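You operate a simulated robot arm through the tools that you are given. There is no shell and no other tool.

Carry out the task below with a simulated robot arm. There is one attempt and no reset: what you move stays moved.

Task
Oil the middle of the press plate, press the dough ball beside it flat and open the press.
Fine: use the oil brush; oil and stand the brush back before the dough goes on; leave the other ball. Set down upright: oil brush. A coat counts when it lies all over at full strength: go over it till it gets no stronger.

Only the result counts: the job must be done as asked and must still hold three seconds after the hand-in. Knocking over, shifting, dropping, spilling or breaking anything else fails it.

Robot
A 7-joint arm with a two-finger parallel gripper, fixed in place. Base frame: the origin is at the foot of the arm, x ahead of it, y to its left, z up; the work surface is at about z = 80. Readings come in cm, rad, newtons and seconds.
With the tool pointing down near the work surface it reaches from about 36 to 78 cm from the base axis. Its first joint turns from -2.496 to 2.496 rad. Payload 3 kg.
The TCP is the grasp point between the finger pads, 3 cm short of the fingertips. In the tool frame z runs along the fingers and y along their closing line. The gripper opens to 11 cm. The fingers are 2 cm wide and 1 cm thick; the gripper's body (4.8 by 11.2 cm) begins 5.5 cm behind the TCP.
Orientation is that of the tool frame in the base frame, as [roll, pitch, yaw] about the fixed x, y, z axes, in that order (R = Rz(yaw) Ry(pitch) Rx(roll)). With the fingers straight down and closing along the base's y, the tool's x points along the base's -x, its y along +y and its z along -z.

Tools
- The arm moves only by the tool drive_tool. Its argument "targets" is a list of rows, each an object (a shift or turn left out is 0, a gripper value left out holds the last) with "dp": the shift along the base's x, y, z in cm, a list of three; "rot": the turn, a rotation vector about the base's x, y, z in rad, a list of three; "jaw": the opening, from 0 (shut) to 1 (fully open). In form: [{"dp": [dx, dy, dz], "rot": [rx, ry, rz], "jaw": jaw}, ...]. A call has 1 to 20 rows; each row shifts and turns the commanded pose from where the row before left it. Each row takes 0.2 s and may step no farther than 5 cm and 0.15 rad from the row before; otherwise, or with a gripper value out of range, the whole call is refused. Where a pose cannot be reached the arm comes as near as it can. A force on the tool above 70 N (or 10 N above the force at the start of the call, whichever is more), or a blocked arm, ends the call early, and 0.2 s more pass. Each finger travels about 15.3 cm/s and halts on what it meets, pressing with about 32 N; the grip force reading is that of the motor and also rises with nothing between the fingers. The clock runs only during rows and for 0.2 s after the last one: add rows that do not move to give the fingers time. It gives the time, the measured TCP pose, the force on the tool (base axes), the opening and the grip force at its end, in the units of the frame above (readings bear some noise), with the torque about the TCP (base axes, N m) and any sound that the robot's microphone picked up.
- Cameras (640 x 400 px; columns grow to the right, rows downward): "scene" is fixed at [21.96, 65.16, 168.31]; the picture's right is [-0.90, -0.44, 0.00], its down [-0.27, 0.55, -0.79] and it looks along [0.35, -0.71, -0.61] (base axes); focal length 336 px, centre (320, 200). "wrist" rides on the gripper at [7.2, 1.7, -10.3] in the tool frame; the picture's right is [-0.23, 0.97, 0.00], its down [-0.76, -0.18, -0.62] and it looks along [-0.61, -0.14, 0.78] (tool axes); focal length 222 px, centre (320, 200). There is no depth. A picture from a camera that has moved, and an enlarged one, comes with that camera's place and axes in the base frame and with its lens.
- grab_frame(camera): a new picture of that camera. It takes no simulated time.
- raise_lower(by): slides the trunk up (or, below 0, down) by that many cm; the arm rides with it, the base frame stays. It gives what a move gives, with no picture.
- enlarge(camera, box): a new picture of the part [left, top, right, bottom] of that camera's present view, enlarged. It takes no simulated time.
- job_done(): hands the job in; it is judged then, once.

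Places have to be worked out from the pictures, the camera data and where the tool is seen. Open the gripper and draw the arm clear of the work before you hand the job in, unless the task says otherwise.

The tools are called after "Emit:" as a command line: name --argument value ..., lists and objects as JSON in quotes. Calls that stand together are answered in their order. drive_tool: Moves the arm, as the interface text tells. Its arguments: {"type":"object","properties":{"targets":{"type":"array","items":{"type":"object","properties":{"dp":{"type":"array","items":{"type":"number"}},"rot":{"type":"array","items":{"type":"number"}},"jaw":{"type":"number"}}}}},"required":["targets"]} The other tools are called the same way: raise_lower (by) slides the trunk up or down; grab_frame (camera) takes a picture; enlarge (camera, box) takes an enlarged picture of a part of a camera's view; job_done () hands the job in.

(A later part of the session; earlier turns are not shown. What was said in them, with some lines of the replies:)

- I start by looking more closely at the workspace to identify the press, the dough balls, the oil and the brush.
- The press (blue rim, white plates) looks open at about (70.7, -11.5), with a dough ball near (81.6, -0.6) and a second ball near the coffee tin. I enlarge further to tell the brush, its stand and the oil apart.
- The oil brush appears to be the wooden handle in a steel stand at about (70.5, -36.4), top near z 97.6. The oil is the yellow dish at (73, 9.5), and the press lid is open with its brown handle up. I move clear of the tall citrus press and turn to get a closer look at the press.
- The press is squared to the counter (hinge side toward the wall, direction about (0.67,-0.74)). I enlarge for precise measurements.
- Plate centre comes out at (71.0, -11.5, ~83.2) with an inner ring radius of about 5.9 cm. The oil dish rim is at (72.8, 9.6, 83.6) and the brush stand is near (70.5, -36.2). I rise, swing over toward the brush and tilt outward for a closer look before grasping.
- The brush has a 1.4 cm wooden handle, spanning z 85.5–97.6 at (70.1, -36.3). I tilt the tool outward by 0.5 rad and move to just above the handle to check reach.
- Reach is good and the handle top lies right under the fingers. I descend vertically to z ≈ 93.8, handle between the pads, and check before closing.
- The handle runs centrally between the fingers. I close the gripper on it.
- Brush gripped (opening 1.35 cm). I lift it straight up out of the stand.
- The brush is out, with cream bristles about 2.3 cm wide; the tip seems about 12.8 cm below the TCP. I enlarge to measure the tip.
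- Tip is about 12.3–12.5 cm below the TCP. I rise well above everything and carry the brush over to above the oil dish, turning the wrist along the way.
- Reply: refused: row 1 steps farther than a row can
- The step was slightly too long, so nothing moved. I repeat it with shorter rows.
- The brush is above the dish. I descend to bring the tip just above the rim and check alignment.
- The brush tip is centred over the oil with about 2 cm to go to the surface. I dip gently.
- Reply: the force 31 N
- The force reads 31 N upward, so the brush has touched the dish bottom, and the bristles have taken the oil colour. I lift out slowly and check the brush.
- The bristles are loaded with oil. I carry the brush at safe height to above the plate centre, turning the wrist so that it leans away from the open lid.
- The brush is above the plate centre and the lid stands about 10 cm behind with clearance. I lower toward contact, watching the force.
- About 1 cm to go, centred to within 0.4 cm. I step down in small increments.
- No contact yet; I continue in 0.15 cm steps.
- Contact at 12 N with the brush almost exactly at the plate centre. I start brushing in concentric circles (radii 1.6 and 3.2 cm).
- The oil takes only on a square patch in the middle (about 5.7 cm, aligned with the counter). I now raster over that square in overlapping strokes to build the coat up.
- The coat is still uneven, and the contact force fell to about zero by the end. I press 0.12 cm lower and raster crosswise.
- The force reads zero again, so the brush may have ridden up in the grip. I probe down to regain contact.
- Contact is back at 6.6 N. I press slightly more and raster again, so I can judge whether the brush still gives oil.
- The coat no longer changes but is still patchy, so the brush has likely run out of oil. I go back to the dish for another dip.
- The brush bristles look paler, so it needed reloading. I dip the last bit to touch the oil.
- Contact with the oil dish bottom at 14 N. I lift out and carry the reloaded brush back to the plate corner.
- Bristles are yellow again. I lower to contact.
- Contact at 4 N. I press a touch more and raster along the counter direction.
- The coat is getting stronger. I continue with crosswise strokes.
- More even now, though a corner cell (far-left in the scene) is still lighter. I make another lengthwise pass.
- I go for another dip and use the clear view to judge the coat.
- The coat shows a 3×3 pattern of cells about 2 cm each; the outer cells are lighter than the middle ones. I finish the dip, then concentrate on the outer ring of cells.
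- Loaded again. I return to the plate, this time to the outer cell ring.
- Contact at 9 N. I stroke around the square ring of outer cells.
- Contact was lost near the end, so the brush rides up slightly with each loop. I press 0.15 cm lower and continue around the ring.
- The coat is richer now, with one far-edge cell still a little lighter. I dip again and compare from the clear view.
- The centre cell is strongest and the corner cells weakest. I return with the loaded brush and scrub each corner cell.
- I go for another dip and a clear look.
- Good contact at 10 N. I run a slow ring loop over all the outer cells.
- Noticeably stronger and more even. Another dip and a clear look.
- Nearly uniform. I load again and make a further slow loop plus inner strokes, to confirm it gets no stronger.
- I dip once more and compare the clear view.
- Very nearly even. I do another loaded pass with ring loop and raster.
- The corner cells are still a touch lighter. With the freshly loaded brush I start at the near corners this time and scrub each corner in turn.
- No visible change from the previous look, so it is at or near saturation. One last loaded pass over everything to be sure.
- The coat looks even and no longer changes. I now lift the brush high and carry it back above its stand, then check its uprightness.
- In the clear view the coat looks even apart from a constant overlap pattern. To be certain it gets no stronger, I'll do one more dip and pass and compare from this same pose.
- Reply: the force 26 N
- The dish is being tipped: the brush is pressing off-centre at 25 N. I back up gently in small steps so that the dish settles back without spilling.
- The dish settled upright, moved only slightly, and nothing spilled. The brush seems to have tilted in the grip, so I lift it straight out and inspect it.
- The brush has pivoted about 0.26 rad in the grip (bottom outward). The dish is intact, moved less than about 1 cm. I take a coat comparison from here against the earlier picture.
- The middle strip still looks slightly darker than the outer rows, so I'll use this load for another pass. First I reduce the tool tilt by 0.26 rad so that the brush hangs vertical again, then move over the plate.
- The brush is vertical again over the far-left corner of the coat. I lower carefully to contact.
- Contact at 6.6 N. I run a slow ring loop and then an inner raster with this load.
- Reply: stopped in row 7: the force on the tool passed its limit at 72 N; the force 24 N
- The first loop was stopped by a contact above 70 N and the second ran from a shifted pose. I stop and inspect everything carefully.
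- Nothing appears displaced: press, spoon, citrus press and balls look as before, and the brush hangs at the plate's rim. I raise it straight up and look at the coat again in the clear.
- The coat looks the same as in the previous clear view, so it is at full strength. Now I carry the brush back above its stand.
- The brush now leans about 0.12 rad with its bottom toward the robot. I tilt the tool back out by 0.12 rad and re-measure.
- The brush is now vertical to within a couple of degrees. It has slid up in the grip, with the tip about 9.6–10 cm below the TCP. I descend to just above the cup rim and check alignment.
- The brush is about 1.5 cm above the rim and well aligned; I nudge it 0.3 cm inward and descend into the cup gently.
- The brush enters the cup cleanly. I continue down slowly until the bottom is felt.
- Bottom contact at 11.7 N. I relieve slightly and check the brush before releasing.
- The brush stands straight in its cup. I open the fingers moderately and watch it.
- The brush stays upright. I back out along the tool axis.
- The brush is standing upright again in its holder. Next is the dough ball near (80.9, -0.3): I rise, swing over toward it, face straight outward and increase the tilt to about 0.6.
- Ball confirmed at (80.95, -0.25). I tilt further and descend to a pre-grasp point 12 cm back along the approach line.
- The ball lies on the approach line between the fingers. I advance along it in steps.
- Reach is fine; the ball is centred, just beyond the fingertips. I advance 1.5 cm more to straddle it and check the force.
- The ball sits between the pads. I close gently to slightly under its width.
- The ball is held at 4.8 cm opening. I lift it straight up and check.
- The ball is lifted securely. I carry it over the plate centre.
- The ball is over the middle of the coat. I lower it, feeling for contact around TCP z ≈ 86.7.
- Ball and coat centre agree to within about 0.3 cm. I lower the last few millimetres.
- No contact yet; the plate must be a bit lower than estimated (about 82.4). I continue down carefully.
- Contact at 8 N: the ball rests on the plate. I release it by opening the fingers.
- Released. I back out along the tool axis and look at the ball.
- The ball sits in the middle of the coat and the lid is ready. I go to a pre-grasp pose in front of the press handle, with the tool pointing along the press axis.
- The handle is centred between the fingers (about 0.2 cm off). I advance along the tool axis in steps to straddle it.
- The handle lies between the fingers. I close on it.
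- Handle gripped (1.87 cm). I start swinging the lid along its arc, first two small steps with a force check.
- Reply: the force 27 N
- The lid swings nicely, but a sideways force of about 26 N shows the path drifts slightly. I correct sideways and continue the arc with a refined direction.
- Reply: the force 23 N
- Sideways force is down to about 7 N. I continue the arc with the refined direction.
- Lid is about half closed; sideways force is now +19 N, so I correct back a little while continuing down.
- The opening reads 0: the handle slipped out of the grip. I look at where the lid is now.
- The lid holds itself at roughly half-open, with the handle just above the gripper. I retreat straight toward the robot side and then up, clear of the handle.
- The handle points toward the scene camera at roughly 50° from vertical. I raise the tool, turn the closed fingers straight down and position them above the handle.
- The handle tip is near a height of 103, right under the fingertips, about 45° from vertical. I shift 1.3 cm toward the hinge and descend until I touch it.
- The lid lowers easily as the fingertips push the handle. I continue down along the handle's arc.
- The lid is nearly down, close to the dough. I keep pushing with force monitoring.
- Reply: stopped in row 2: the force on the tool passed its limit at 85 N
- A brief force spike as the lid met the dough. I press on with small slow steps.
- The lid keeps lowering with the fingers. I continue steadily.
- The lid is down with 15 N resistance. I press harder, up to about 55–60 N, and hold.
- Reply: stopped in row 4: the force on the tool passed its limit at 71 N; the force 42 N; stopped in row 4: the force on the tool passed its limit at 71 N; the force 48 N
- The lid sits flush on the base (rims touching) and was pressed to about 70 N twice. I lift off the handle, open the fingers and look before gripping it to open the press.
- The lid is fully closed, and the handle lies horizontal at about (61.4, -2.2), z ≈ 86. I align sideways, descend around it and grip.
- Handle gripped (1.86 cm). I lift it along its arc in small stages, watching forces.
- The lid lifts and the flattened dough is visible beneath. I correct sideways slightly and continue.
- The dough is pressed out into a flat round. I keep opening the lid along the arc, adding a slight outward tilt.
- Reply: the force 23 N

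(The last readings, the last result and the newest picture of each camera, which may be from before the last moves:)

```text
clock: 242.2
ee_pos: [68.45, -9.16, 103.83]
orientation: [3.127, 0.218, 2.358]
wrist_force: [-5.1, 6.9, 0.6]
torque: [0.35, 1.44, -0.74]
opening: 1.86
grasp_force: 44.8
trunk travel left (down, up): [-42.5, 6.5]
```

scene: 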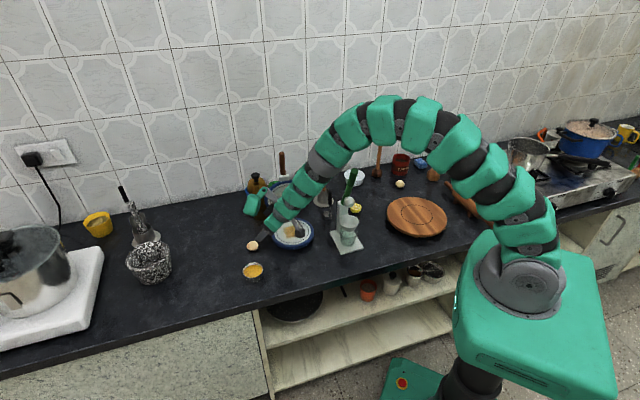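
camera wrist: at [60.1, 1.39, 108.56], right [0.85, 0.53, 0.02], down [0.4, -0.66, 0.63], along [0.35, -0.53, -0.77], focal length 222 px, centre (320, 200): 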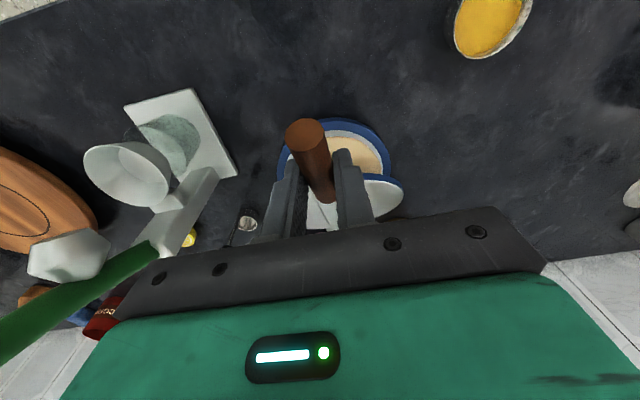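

Emit:
drive_tool --targets '[{"dp": [1.21, -1.22, 1.0], "rot": [-0.035, -0.035, 0]}, {"dp": [1.21, -1.22, 1.0], "rot": [-0.035, -0.035, 0]}, {"dp": [0, 0, 0]}]'

Emit:
grab_frame --camera "wrist"

Emit:
enlarge --camera "scene" --box '[240, 130, 350, 260]'

```text
clock: 243.0
ee_pos: [70.74, -11.34, 105.92]
orientation: [3.124, 0.317, 2.361]
wrist_force: [-3.6, 9.0, 2.9]
torque: [0.65, 1.47, -0.44]
opening: 1.86
grasp_force: 45.1
trunk travel left (down, up): [-42.5, 6.5]
```

```text
taken
camera wrist: at [64.58, -3.11, 113.54], right [0.84, 0.54, 0.09], down [0.24, -0.51, 0.83], along [0.49, -0.67, -0.56], focal length 222 px, centre (320, 200)
```

wrist: 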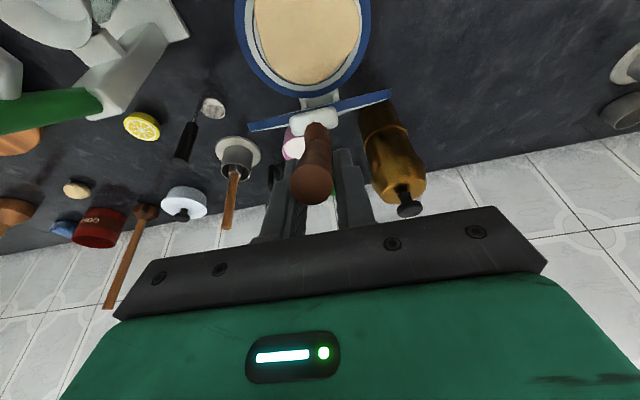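

```text
3.08 times, centred on (295, 195) of scene
camera zoom: at [21.96, 65.16, 168.31], right [-0.9, -0.44, 0.0], down [-0.27, 0.55, -0.79], along [0.35, -0.71, -0.61], focal length 1033 px, centre (397, 215)
```

zoom: 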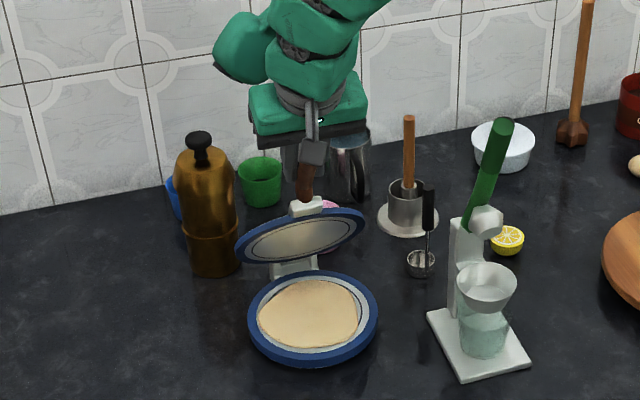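

The lid is about 65° open, with the flat dough staying on the lower plate. I continue to vertical.

Emit:
drive_tool --targets '[{"dp": [1.32, -1.33, 0.69], "rot": [-0.035, -0.035, 0]}, {"dp": [1.32, -1.33, 0.69], "rot": [-0.035, -0.035, 0]}, {"dp": [0, 0, 0]}]'

```text
clock: 243.8
ee_pos: [73.3, -14.29, 107.21]
orientation: [3.125, 0.417, 2.359]
wrist_force: [0.3, -0.1, 0.6]
torque: [0.0, 0.0, -0.01]
opening: 0.0
grasp_force: 37.5
trunk travel left (down, up): [-42.5, 6.5]
```

The handle slipped out again; I check where the lid is.

Emit:
grab_frame --camera "wrist"

Emit:
enlarge --camera "scene" --box '[240, 130, 350, 260]'

```text
taken
camera wrist: at [66.82, -5.37, 113.85], right [0.83, 0.55, 0.11], down [0.18, -0.45, 0.88], along [0.53, -0.71, -0.47], focal length 222 px, centre (320, 200)
```

wrist: 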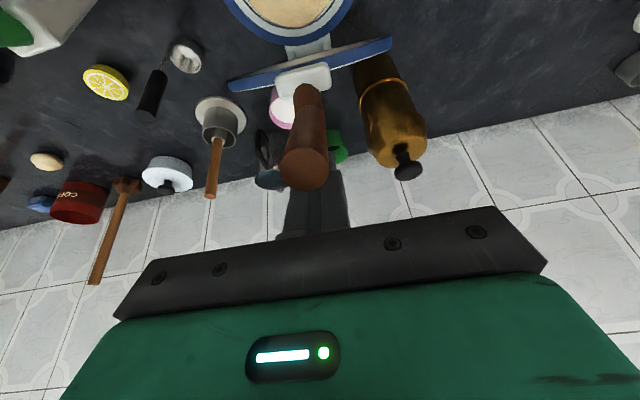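

```text
3.08 times, centred on (295, 195) of scene
camera zoom: at [21.96, 65.16, 168.31], right [-0.9, -0.44, 0.0], down [-0.27, 0.55, -0.79], along [0.35, -0.71, -0.61], focal length 1033 px, centre (397, 215)
```

zoom: 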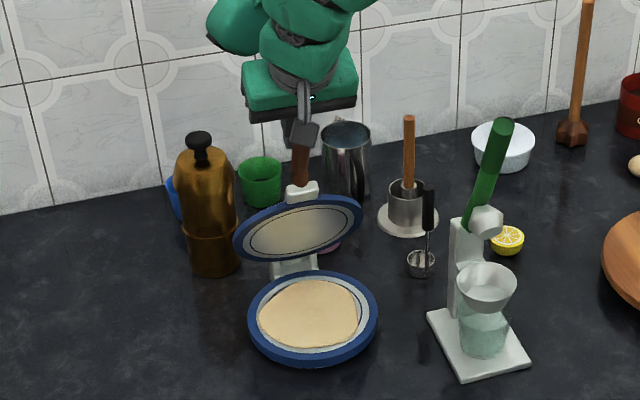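

The lid holds at about 70° but the fingers ended up on its far side. I go up and over the handle tip to the robot side, so I can push the handle the rest of the way open.

Emit:
drive_tool --targets '[{"dp": [0, 0, 4.5]}, {"dp": [0, 0, 4.5]}, {"dp": [-2.8, 2.85, 0]}, {"dp": [-2.8, 2.85, 0]}, {"dp": [0, 0, 0]}]'

Emit:
grab_frame --camera "wrist"

Emit:
enlarge --camera "scene" --box '[240, 110, 350, 260]'

```text
clock: 245.0
ee_pos: [67.56, -8.29, 115.99]
orientation: [3.125, 0.418, 2.359]
wrist_force: [0.1, 0.4, -1.3]
torque: [-0.03, -0.03, -0.01]
opening: 0.0
grasp_force: 37.6
trunk travel left (down, up): [-42.5, 6.5]
```

```text
taken
camera wrist: at [60.87, 0.48, 122.7], right [0.83, 0.55, 0.11], down [0.18, -0.45, 0.88], along [0.53, -0.71, -0.47], focal length 222 px, centre (320, 200)
```

wrist: 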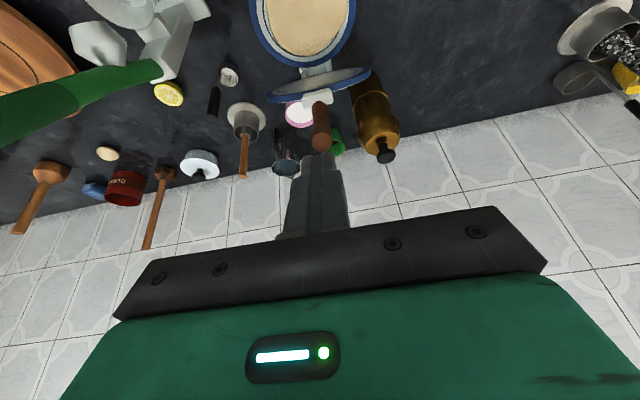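

```text
2.67 times, centred on (295, 185) of scene
camera zoom: at [21.96, 65.16, 168.31], right [-0.9, -0.44, 0.0], down [-0.27, 0.55, -0.79], along [0.35, -0.71, -0.61], focal length 895 px, centre (387, 240)
```

zoom: 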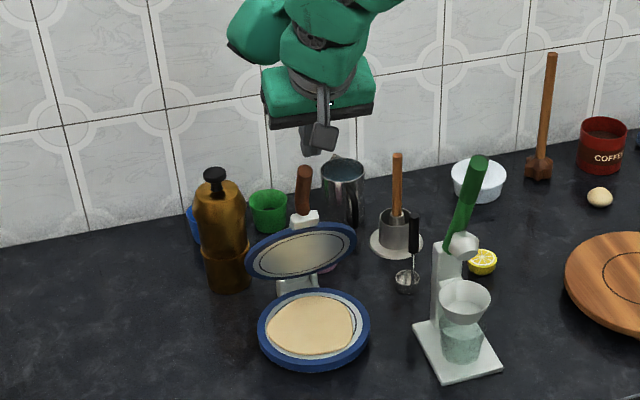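

The lid stays at about 72°, the handle tip just ahead of the fingers. I descend in front of it and push it outward.

Emit:
drive_tool --targets '[{"dp": [0, 0, -4.5]}, {"dp": [0, 0, -4.5]}, {"dp": [0, 0, -0.8]}, {"dp": [0, 0, 0]}]'

Emit:
grab_frame --camera "wrist"

```text
clock: 246.0
ee_pos: [67.92, -8.44, 106.35]
orientation: [3.125, 0.415, 2.358]
wrist_force: [-0.4, 0.7, 0.4]
torque: [0.01, -0.02, 0.03]
opening: 0.0
grasp_force: 37.1
trunk travel left (down, up): [-42.5, 6.5]
```

```text
taken
camera wrist: at [61.2, 0.44, 113.0], right [0.83, 0.55, 0.11], down [0.18, -0.45, 0.88], along [0.53, -0.71, -0.47], focal length 222 px, centre (320, 200)
```

wrist: 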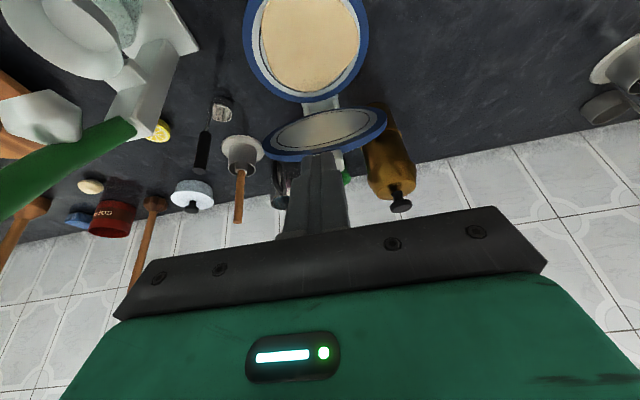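

Emit:
drive_tool --targets '[{"dp": [1.4, -1.43, 0]}, {"dp": [1.4, -1.43, 0.1]}, {"dp": [1.05, -1.07, 0.2]}, {"dp": [1.05, -1.07, 0.2]}, {"dp": [0, 0, 0]}]'

Emit:
enlarge --camera "scene" --box '[240, 110, 350, 260]'

Emit:
grab_frame --camera "wrist"

```text
clock: 247.2
ee_pos: [72.8, -13.36, 107.11]
orientation: [3.123, 0.419, 2.36]
wrist_force: [-0.3, -0.4, -0.7]
torque: [-0.01, 0.01, 0.03]
opening: 0.0
grasp_force: 37.7
trunk travel left (down, up): [-42.5, 6.5]
```

```text
2.67 times, centred on (295, 185) of scene
camera zoom: at [21.96, 65.16, 168.31], right [-0.9, -0.44, 0.0], down [-0.27, 0.55, -0.79], along [0.35, -0.71, -0.61], focal length 895 px, centre (387, 240)
```

zoom: 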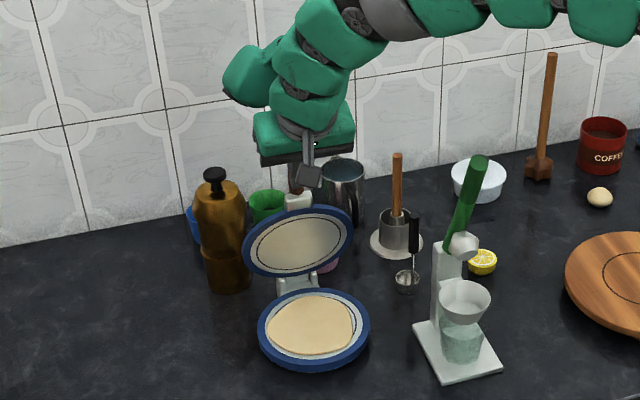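

```text
taken
camera wrist: at [66.07, -4.49, 113.7], right [0.83, 0.55, 0.11], down [0.18, -0.45, 0.88], along [0.53, -0.71, -0.47], focal length 222 px, centre (320, 200)
```

wrist: 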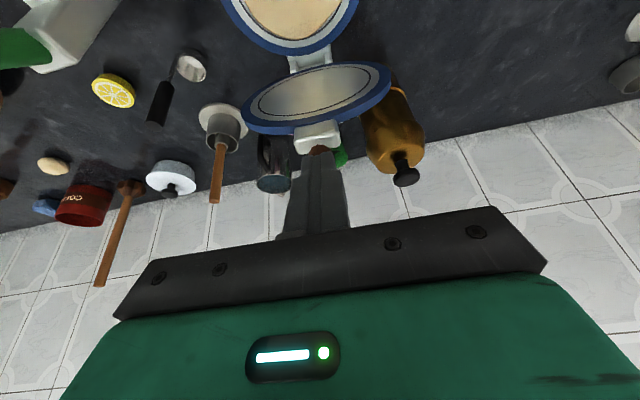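

The lid is opening further (about 82°). I continue pushing toward its original position.

Emit:
drive_tool --targets '[{"dp": [1.05, -1.07, 0.1]}, {"dp": [1.05, -1.07, 0.1]}, {"dp": [0.7, -0.71, 0]}, {"dp": [0, 0, 0]}]'

Emit:
enlarge --camera "scene" --box '[240, 110, 350, 260]'

```text
clock: 248.2
ee_pos: [75.54, -16.15, 106.84]
orientation: [3.126, 0.416, 2.36]
wrist_force: [-0.4, -0.3, -0.7]
torque: [0.02, -0.05, 0.0]
opening: 0.0
grasp_force: 37.6
trunk travel left (down, up): [-42.5, 6.5]
```

```text
2.67 times, centred on (295, 185) of scene
camera zoom: at [21.96, 65.16, 168.31], right [-0.9, -0.44, 0.0], down [-0.27, 0.55, -0.79], along [0.35, -0.71, -0.61], focal length 895 px, centre (387, 240)
```

zoom: 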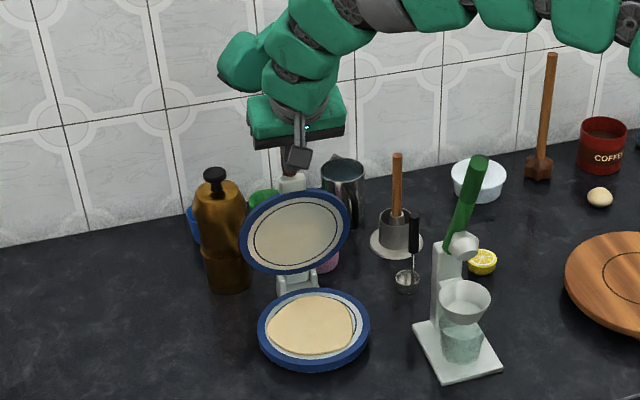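

Emit:
drive_tool --targets '[{"dp": [0.5, -0.51, 0]}, {"dp": [0.5, -0.51, 0]}, {"dp": [0, 0, 0]}]'

Emit:
enlarge --camera "scene" --box '[240, 110, 350, 260]'

```text
clock: 249.0
ee_pos: [76.48, -17.12, 106.97]
orientation: [3.124, 0.417, 2.361]
wrist_force: [-0.1, 0.0, 0.3]
torque: [0.02, -0.02, -0.01]
opening: 0.0
grasp_force: 37.9
trunk travel left (down, up): [-42.5, 6.5]
```

```text
2.67 times, centred on (295, 185) of scene
camera zoom: at [21.96, 65.16, 168.31], right [-0.9, -0.44, 0.0], down [-0.27, 0.55, -0.79], along [0.35, -0.71, -0.61], focal length 895 px, centre (387, 240)
```

zoom: 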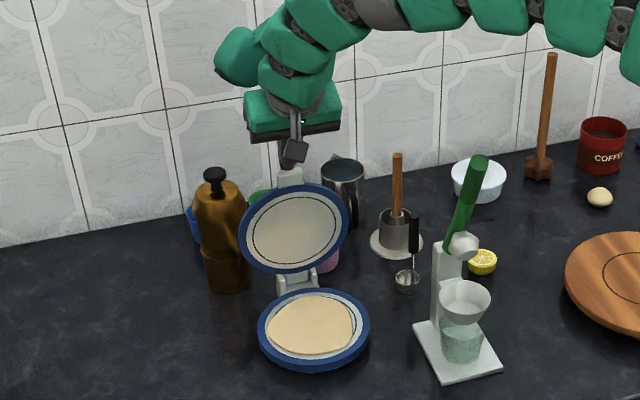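

The lid is back at about its original open angle (beyond vertical). I back the fingers away toward the robot and rise, then check that it stays.

Emit:
drive_tool --targets '[{"dp": [-1.4, 1.43, 0]}, {"dp": [-2.1, 2.14, 1]}, {"dp": [-2.1, 2.14, 3]}, {"dp": [-2.1, 2.14, 3]}, {"dp": [-2.1, 2.14, 3]}, {"dp": [0, 0, 0]}]'

Emit:
grab_frame --camera "scene"

Emit:
enlarge --camera "scene" --box '[240, 130, 350, 260]'

Emit:
grab_frame --camera "wrist"

```text
clock: 250.4
ee_pos: [66.64, -7.26, 116.85]
orientation: [3.126, 0.417, 2.359]
wrist_force: [-0.7, -0.4, 0.8]
torque: [0.04, 0.02, 0.03]
opening: 0.01
grasp_force: 38.6
trunk travel left (down, up): [-42.5, 6.5]
```

```text
taken
```

scene: 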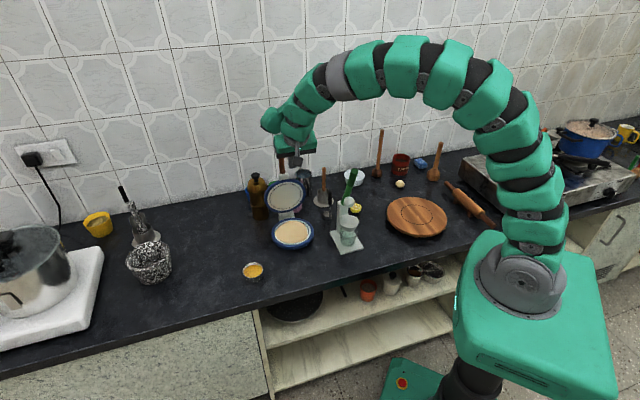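

```text
3.08 times, centred on (295, 195) of scene
camera zoom: at [21.96, 65.16, 168.31], right [-0.9, -0.44, 0.0], down [-0.27, 0.55, -0.79], along [0.35, -0.71, -0.61], focal length 1033 px, centre (397, 215)
```

zoom: 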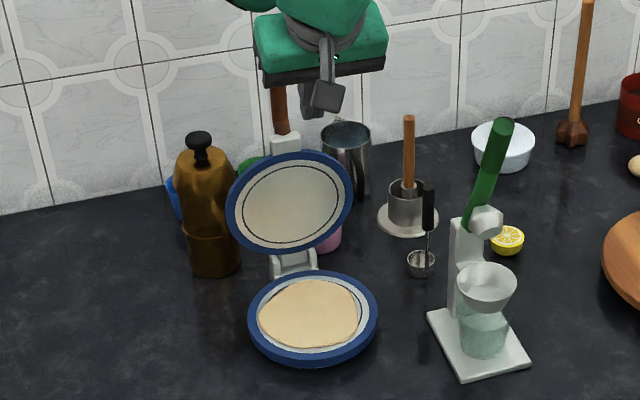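

```text
taken
camera wrist: at [59.96, 1.49, 123.52], right [0.83, 0.55, 0.11], down [0.18, -0.45, 0.88], along [0.53, -0.71, -0.47], focal length 222 px, centre (320, 200)
```

wrist: 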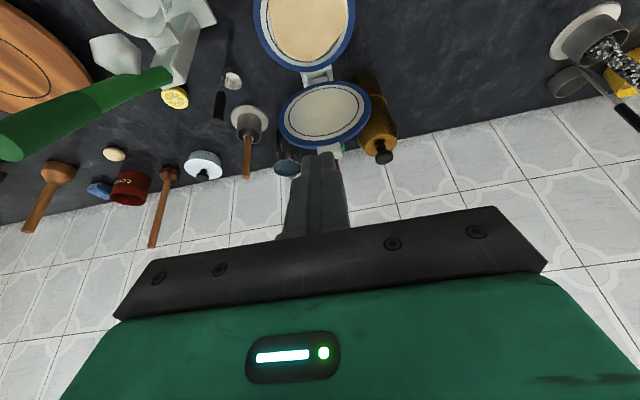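

The press is open with the dough pressed flat, and everything else stands. I check the oil dish's position against the first picture with the same enlargement.

Emit:
enlarge --camera "scene" --box '[230, 210, 326, 290]'

Emit:
enlarge --camera "scene" --box '[230, 130, 390, 290]'

```text
5.00 times, centred on (278, 250) of scene
camera zoom: at [21.96, 65.16, 168.31], right [-0.9, -0.44, 0.0], down [-0.27, 0.55, -0.79], along [0.35, -0.71, -0.61], focal length 1679 px, centre (530, -50)
```

zoom: 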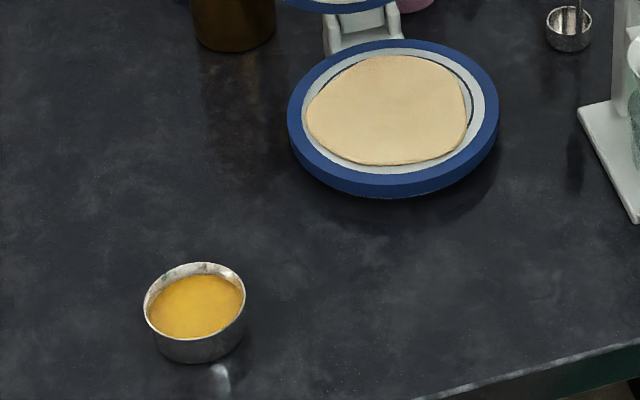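

```text
2.50 times, centred on (310, 210) of scene
camera zoom: at [21.96, 65.16, 168.31], right [-0.9, -0.44, 0.0], down [-0.27, 0.55, -0.79], along [0.35, -0.71, -0.61], focal length 840 px, centre (345, 175)
```

zoom: 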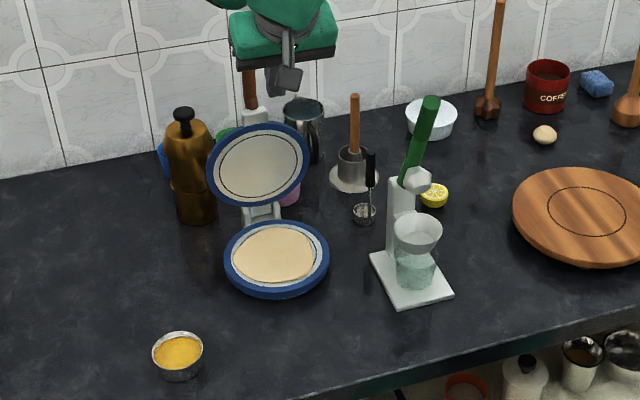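

Emit:
enlarge --camera "scene" --box '[235, 255, 285, 295]'

Emit:
enlarge --camera "scene" --box '[300, 150, 350, 210]'

```text
10.00 times, centred on (260, 275) of scene
camera zoom: at [21.96, 65.16, 168.31], right [-0.9, -0.44, 0.0], down [-0.27, 0.55, -0.79], along [0.35, -0.71, -0.61], focal length 3358 px, centre (920, -550)
```

zoom: 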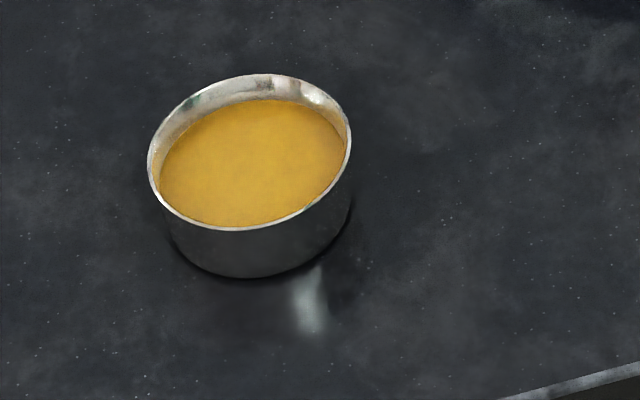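

```text
6.67 times, centred on (325, 180) of scene
camera zoom: at [21.96, 65.16, 168.31], right [-0.9, -0.44, 0.0], down [-0.27, 0.55, -0.79], along [0.35, -0.71, -0.61], focal length 2239 px, centre (287, 333)
```

zoom: 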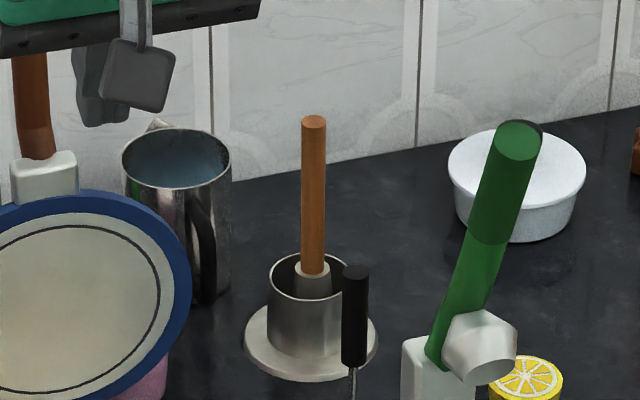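

The bright streak is only a reflection, the dish stands upright within about 0.7 cm of its place, and the brush is upright. I open the gripper and draw the arm clear.

Emit:
drive_tool --targets '[{"dp": [-2.0, 1.5, 3.5]}, {"dp": [-2.9, 1.45, 2.0], "rot": [0.098, 0.0986, 0]}, {"dp": [-2.9, 1.45, 2.0], "rot": [0.098, 0.0986, 0]}, {"dp": [-2.9, 1.45, 1.5], "rot": [0.098, 0.0986, 0]}, {"dp": [-2.9, 1.45, 0.5], "jaw": 0.6}, {"dp": [-1.5, 1.0, 0], "jaw": 1.0}, {"dp": [0, 0, 0]}, {"dp": [0, 0, 0]}, {"dp": [0, 0, 0]}, {"dp": [0, 0, 0]}]'

Emit:
grab_frame --camera "scene"

Emit:
enlarge --camera "scene" --box '[230, 130, 390, 290]'

Emit:
grab_frame --camera "wrist"

```text
clock: 252.6
ee_pos: [51.61, 0.94, 126.69]
orientation: [3.123, 0.001, 2.359]
wrist_force: [-0.2, 0.6, 0.1]
torque: [-0.01, 0.0, 0.0]
opening: 11.02
grasp_force: 0.1
trunk travel left (down, up): [-42.5, 6.5]
```

```text
taken
```

scene: 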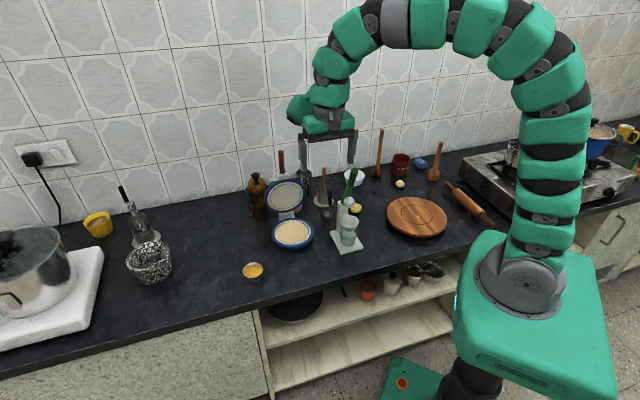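

```text
2.50 times, centred on (310, 210) of scene
camera zoom: at [21.96, 65.16, 168.31], right [-0.9, -0.44, 0.0], down [-0.27, 0.55, -0.79], along [0.35, -0.71, -0.61], focal length 840 px, centre (345, 175)
```

zoom: 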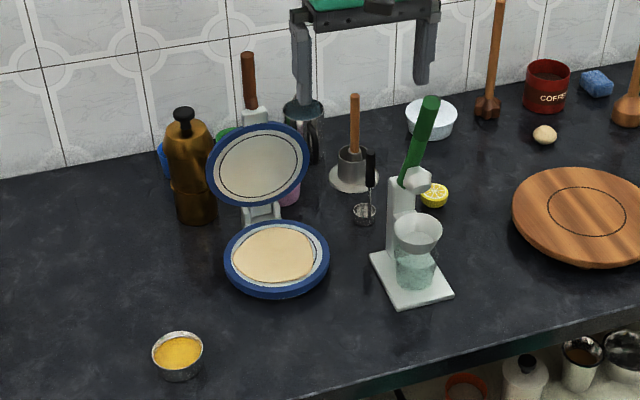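

```text
taken
camera wrist: at [47.44, 7.31, 137.2], right [0.85, 0.53, 0.02], down [0.41, -0.67, 0.62], along [0.34, -0.52, -0.78], focal length 222 px, centre (320, 200)
```

wrist: 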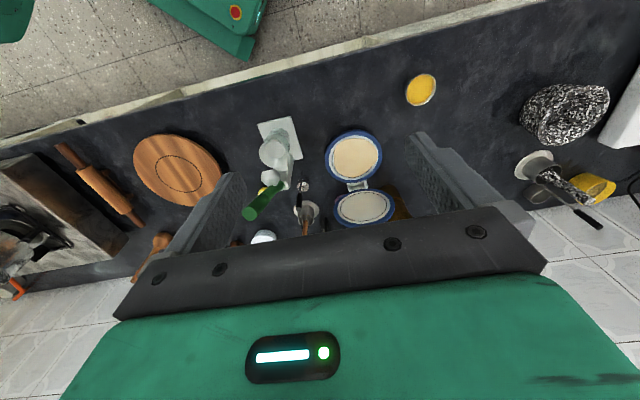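

All checks pass. The press is open at its original angle with the dough flat on the oiled plate, the brush stands upright in its holder, the other ball is untouched, and the gripper is open and clear. I hand the job in.

Emit:
job_done

```text
The job is handed in.
```

I handed the job in. The dough beside the press is flat on the oiled plate and the press is open. The hand-in returned no verdict, so this is based on the last pictures.

- **Oiling:** I brushed the marked middle of the plate over several dips, until the last pictures showed it getting no darker. The centre still looked slightly darker than the corners, which I took to be overlap in how the coat is drawn.
- **Brush:** It was back upright in its stand before the dough went on.
- **Dough:** I pressed the lid down to about 70 N twice. The dough now covers most of the lower plate.
- **Press:** The lid is back at about the angle it started at and stayed there on its own.
- **Other ball:** It was not touched.

Three things went wrong along the way:

- **Oil dish:** On the last dip the brush pressed off-centre and briefly tipped the dish. It settled upright with no spill that I could see, about 0.7 cm from where it started. I left it there.
- **Force stop:** While brushing, part of the arm appears to have struck the press handle and stopped the move at 72 N. The next stroke then ran off-position, so the brush went out to the plate's rim. The pictures showed nothing displaced.
- **Handle slips:** The lid handle slipped out of the grip twice, once while closing and once while opening. The lid held its position each time, and I finished by pushing it with closed fingers.

The arm is drawn clear with the gripper open.
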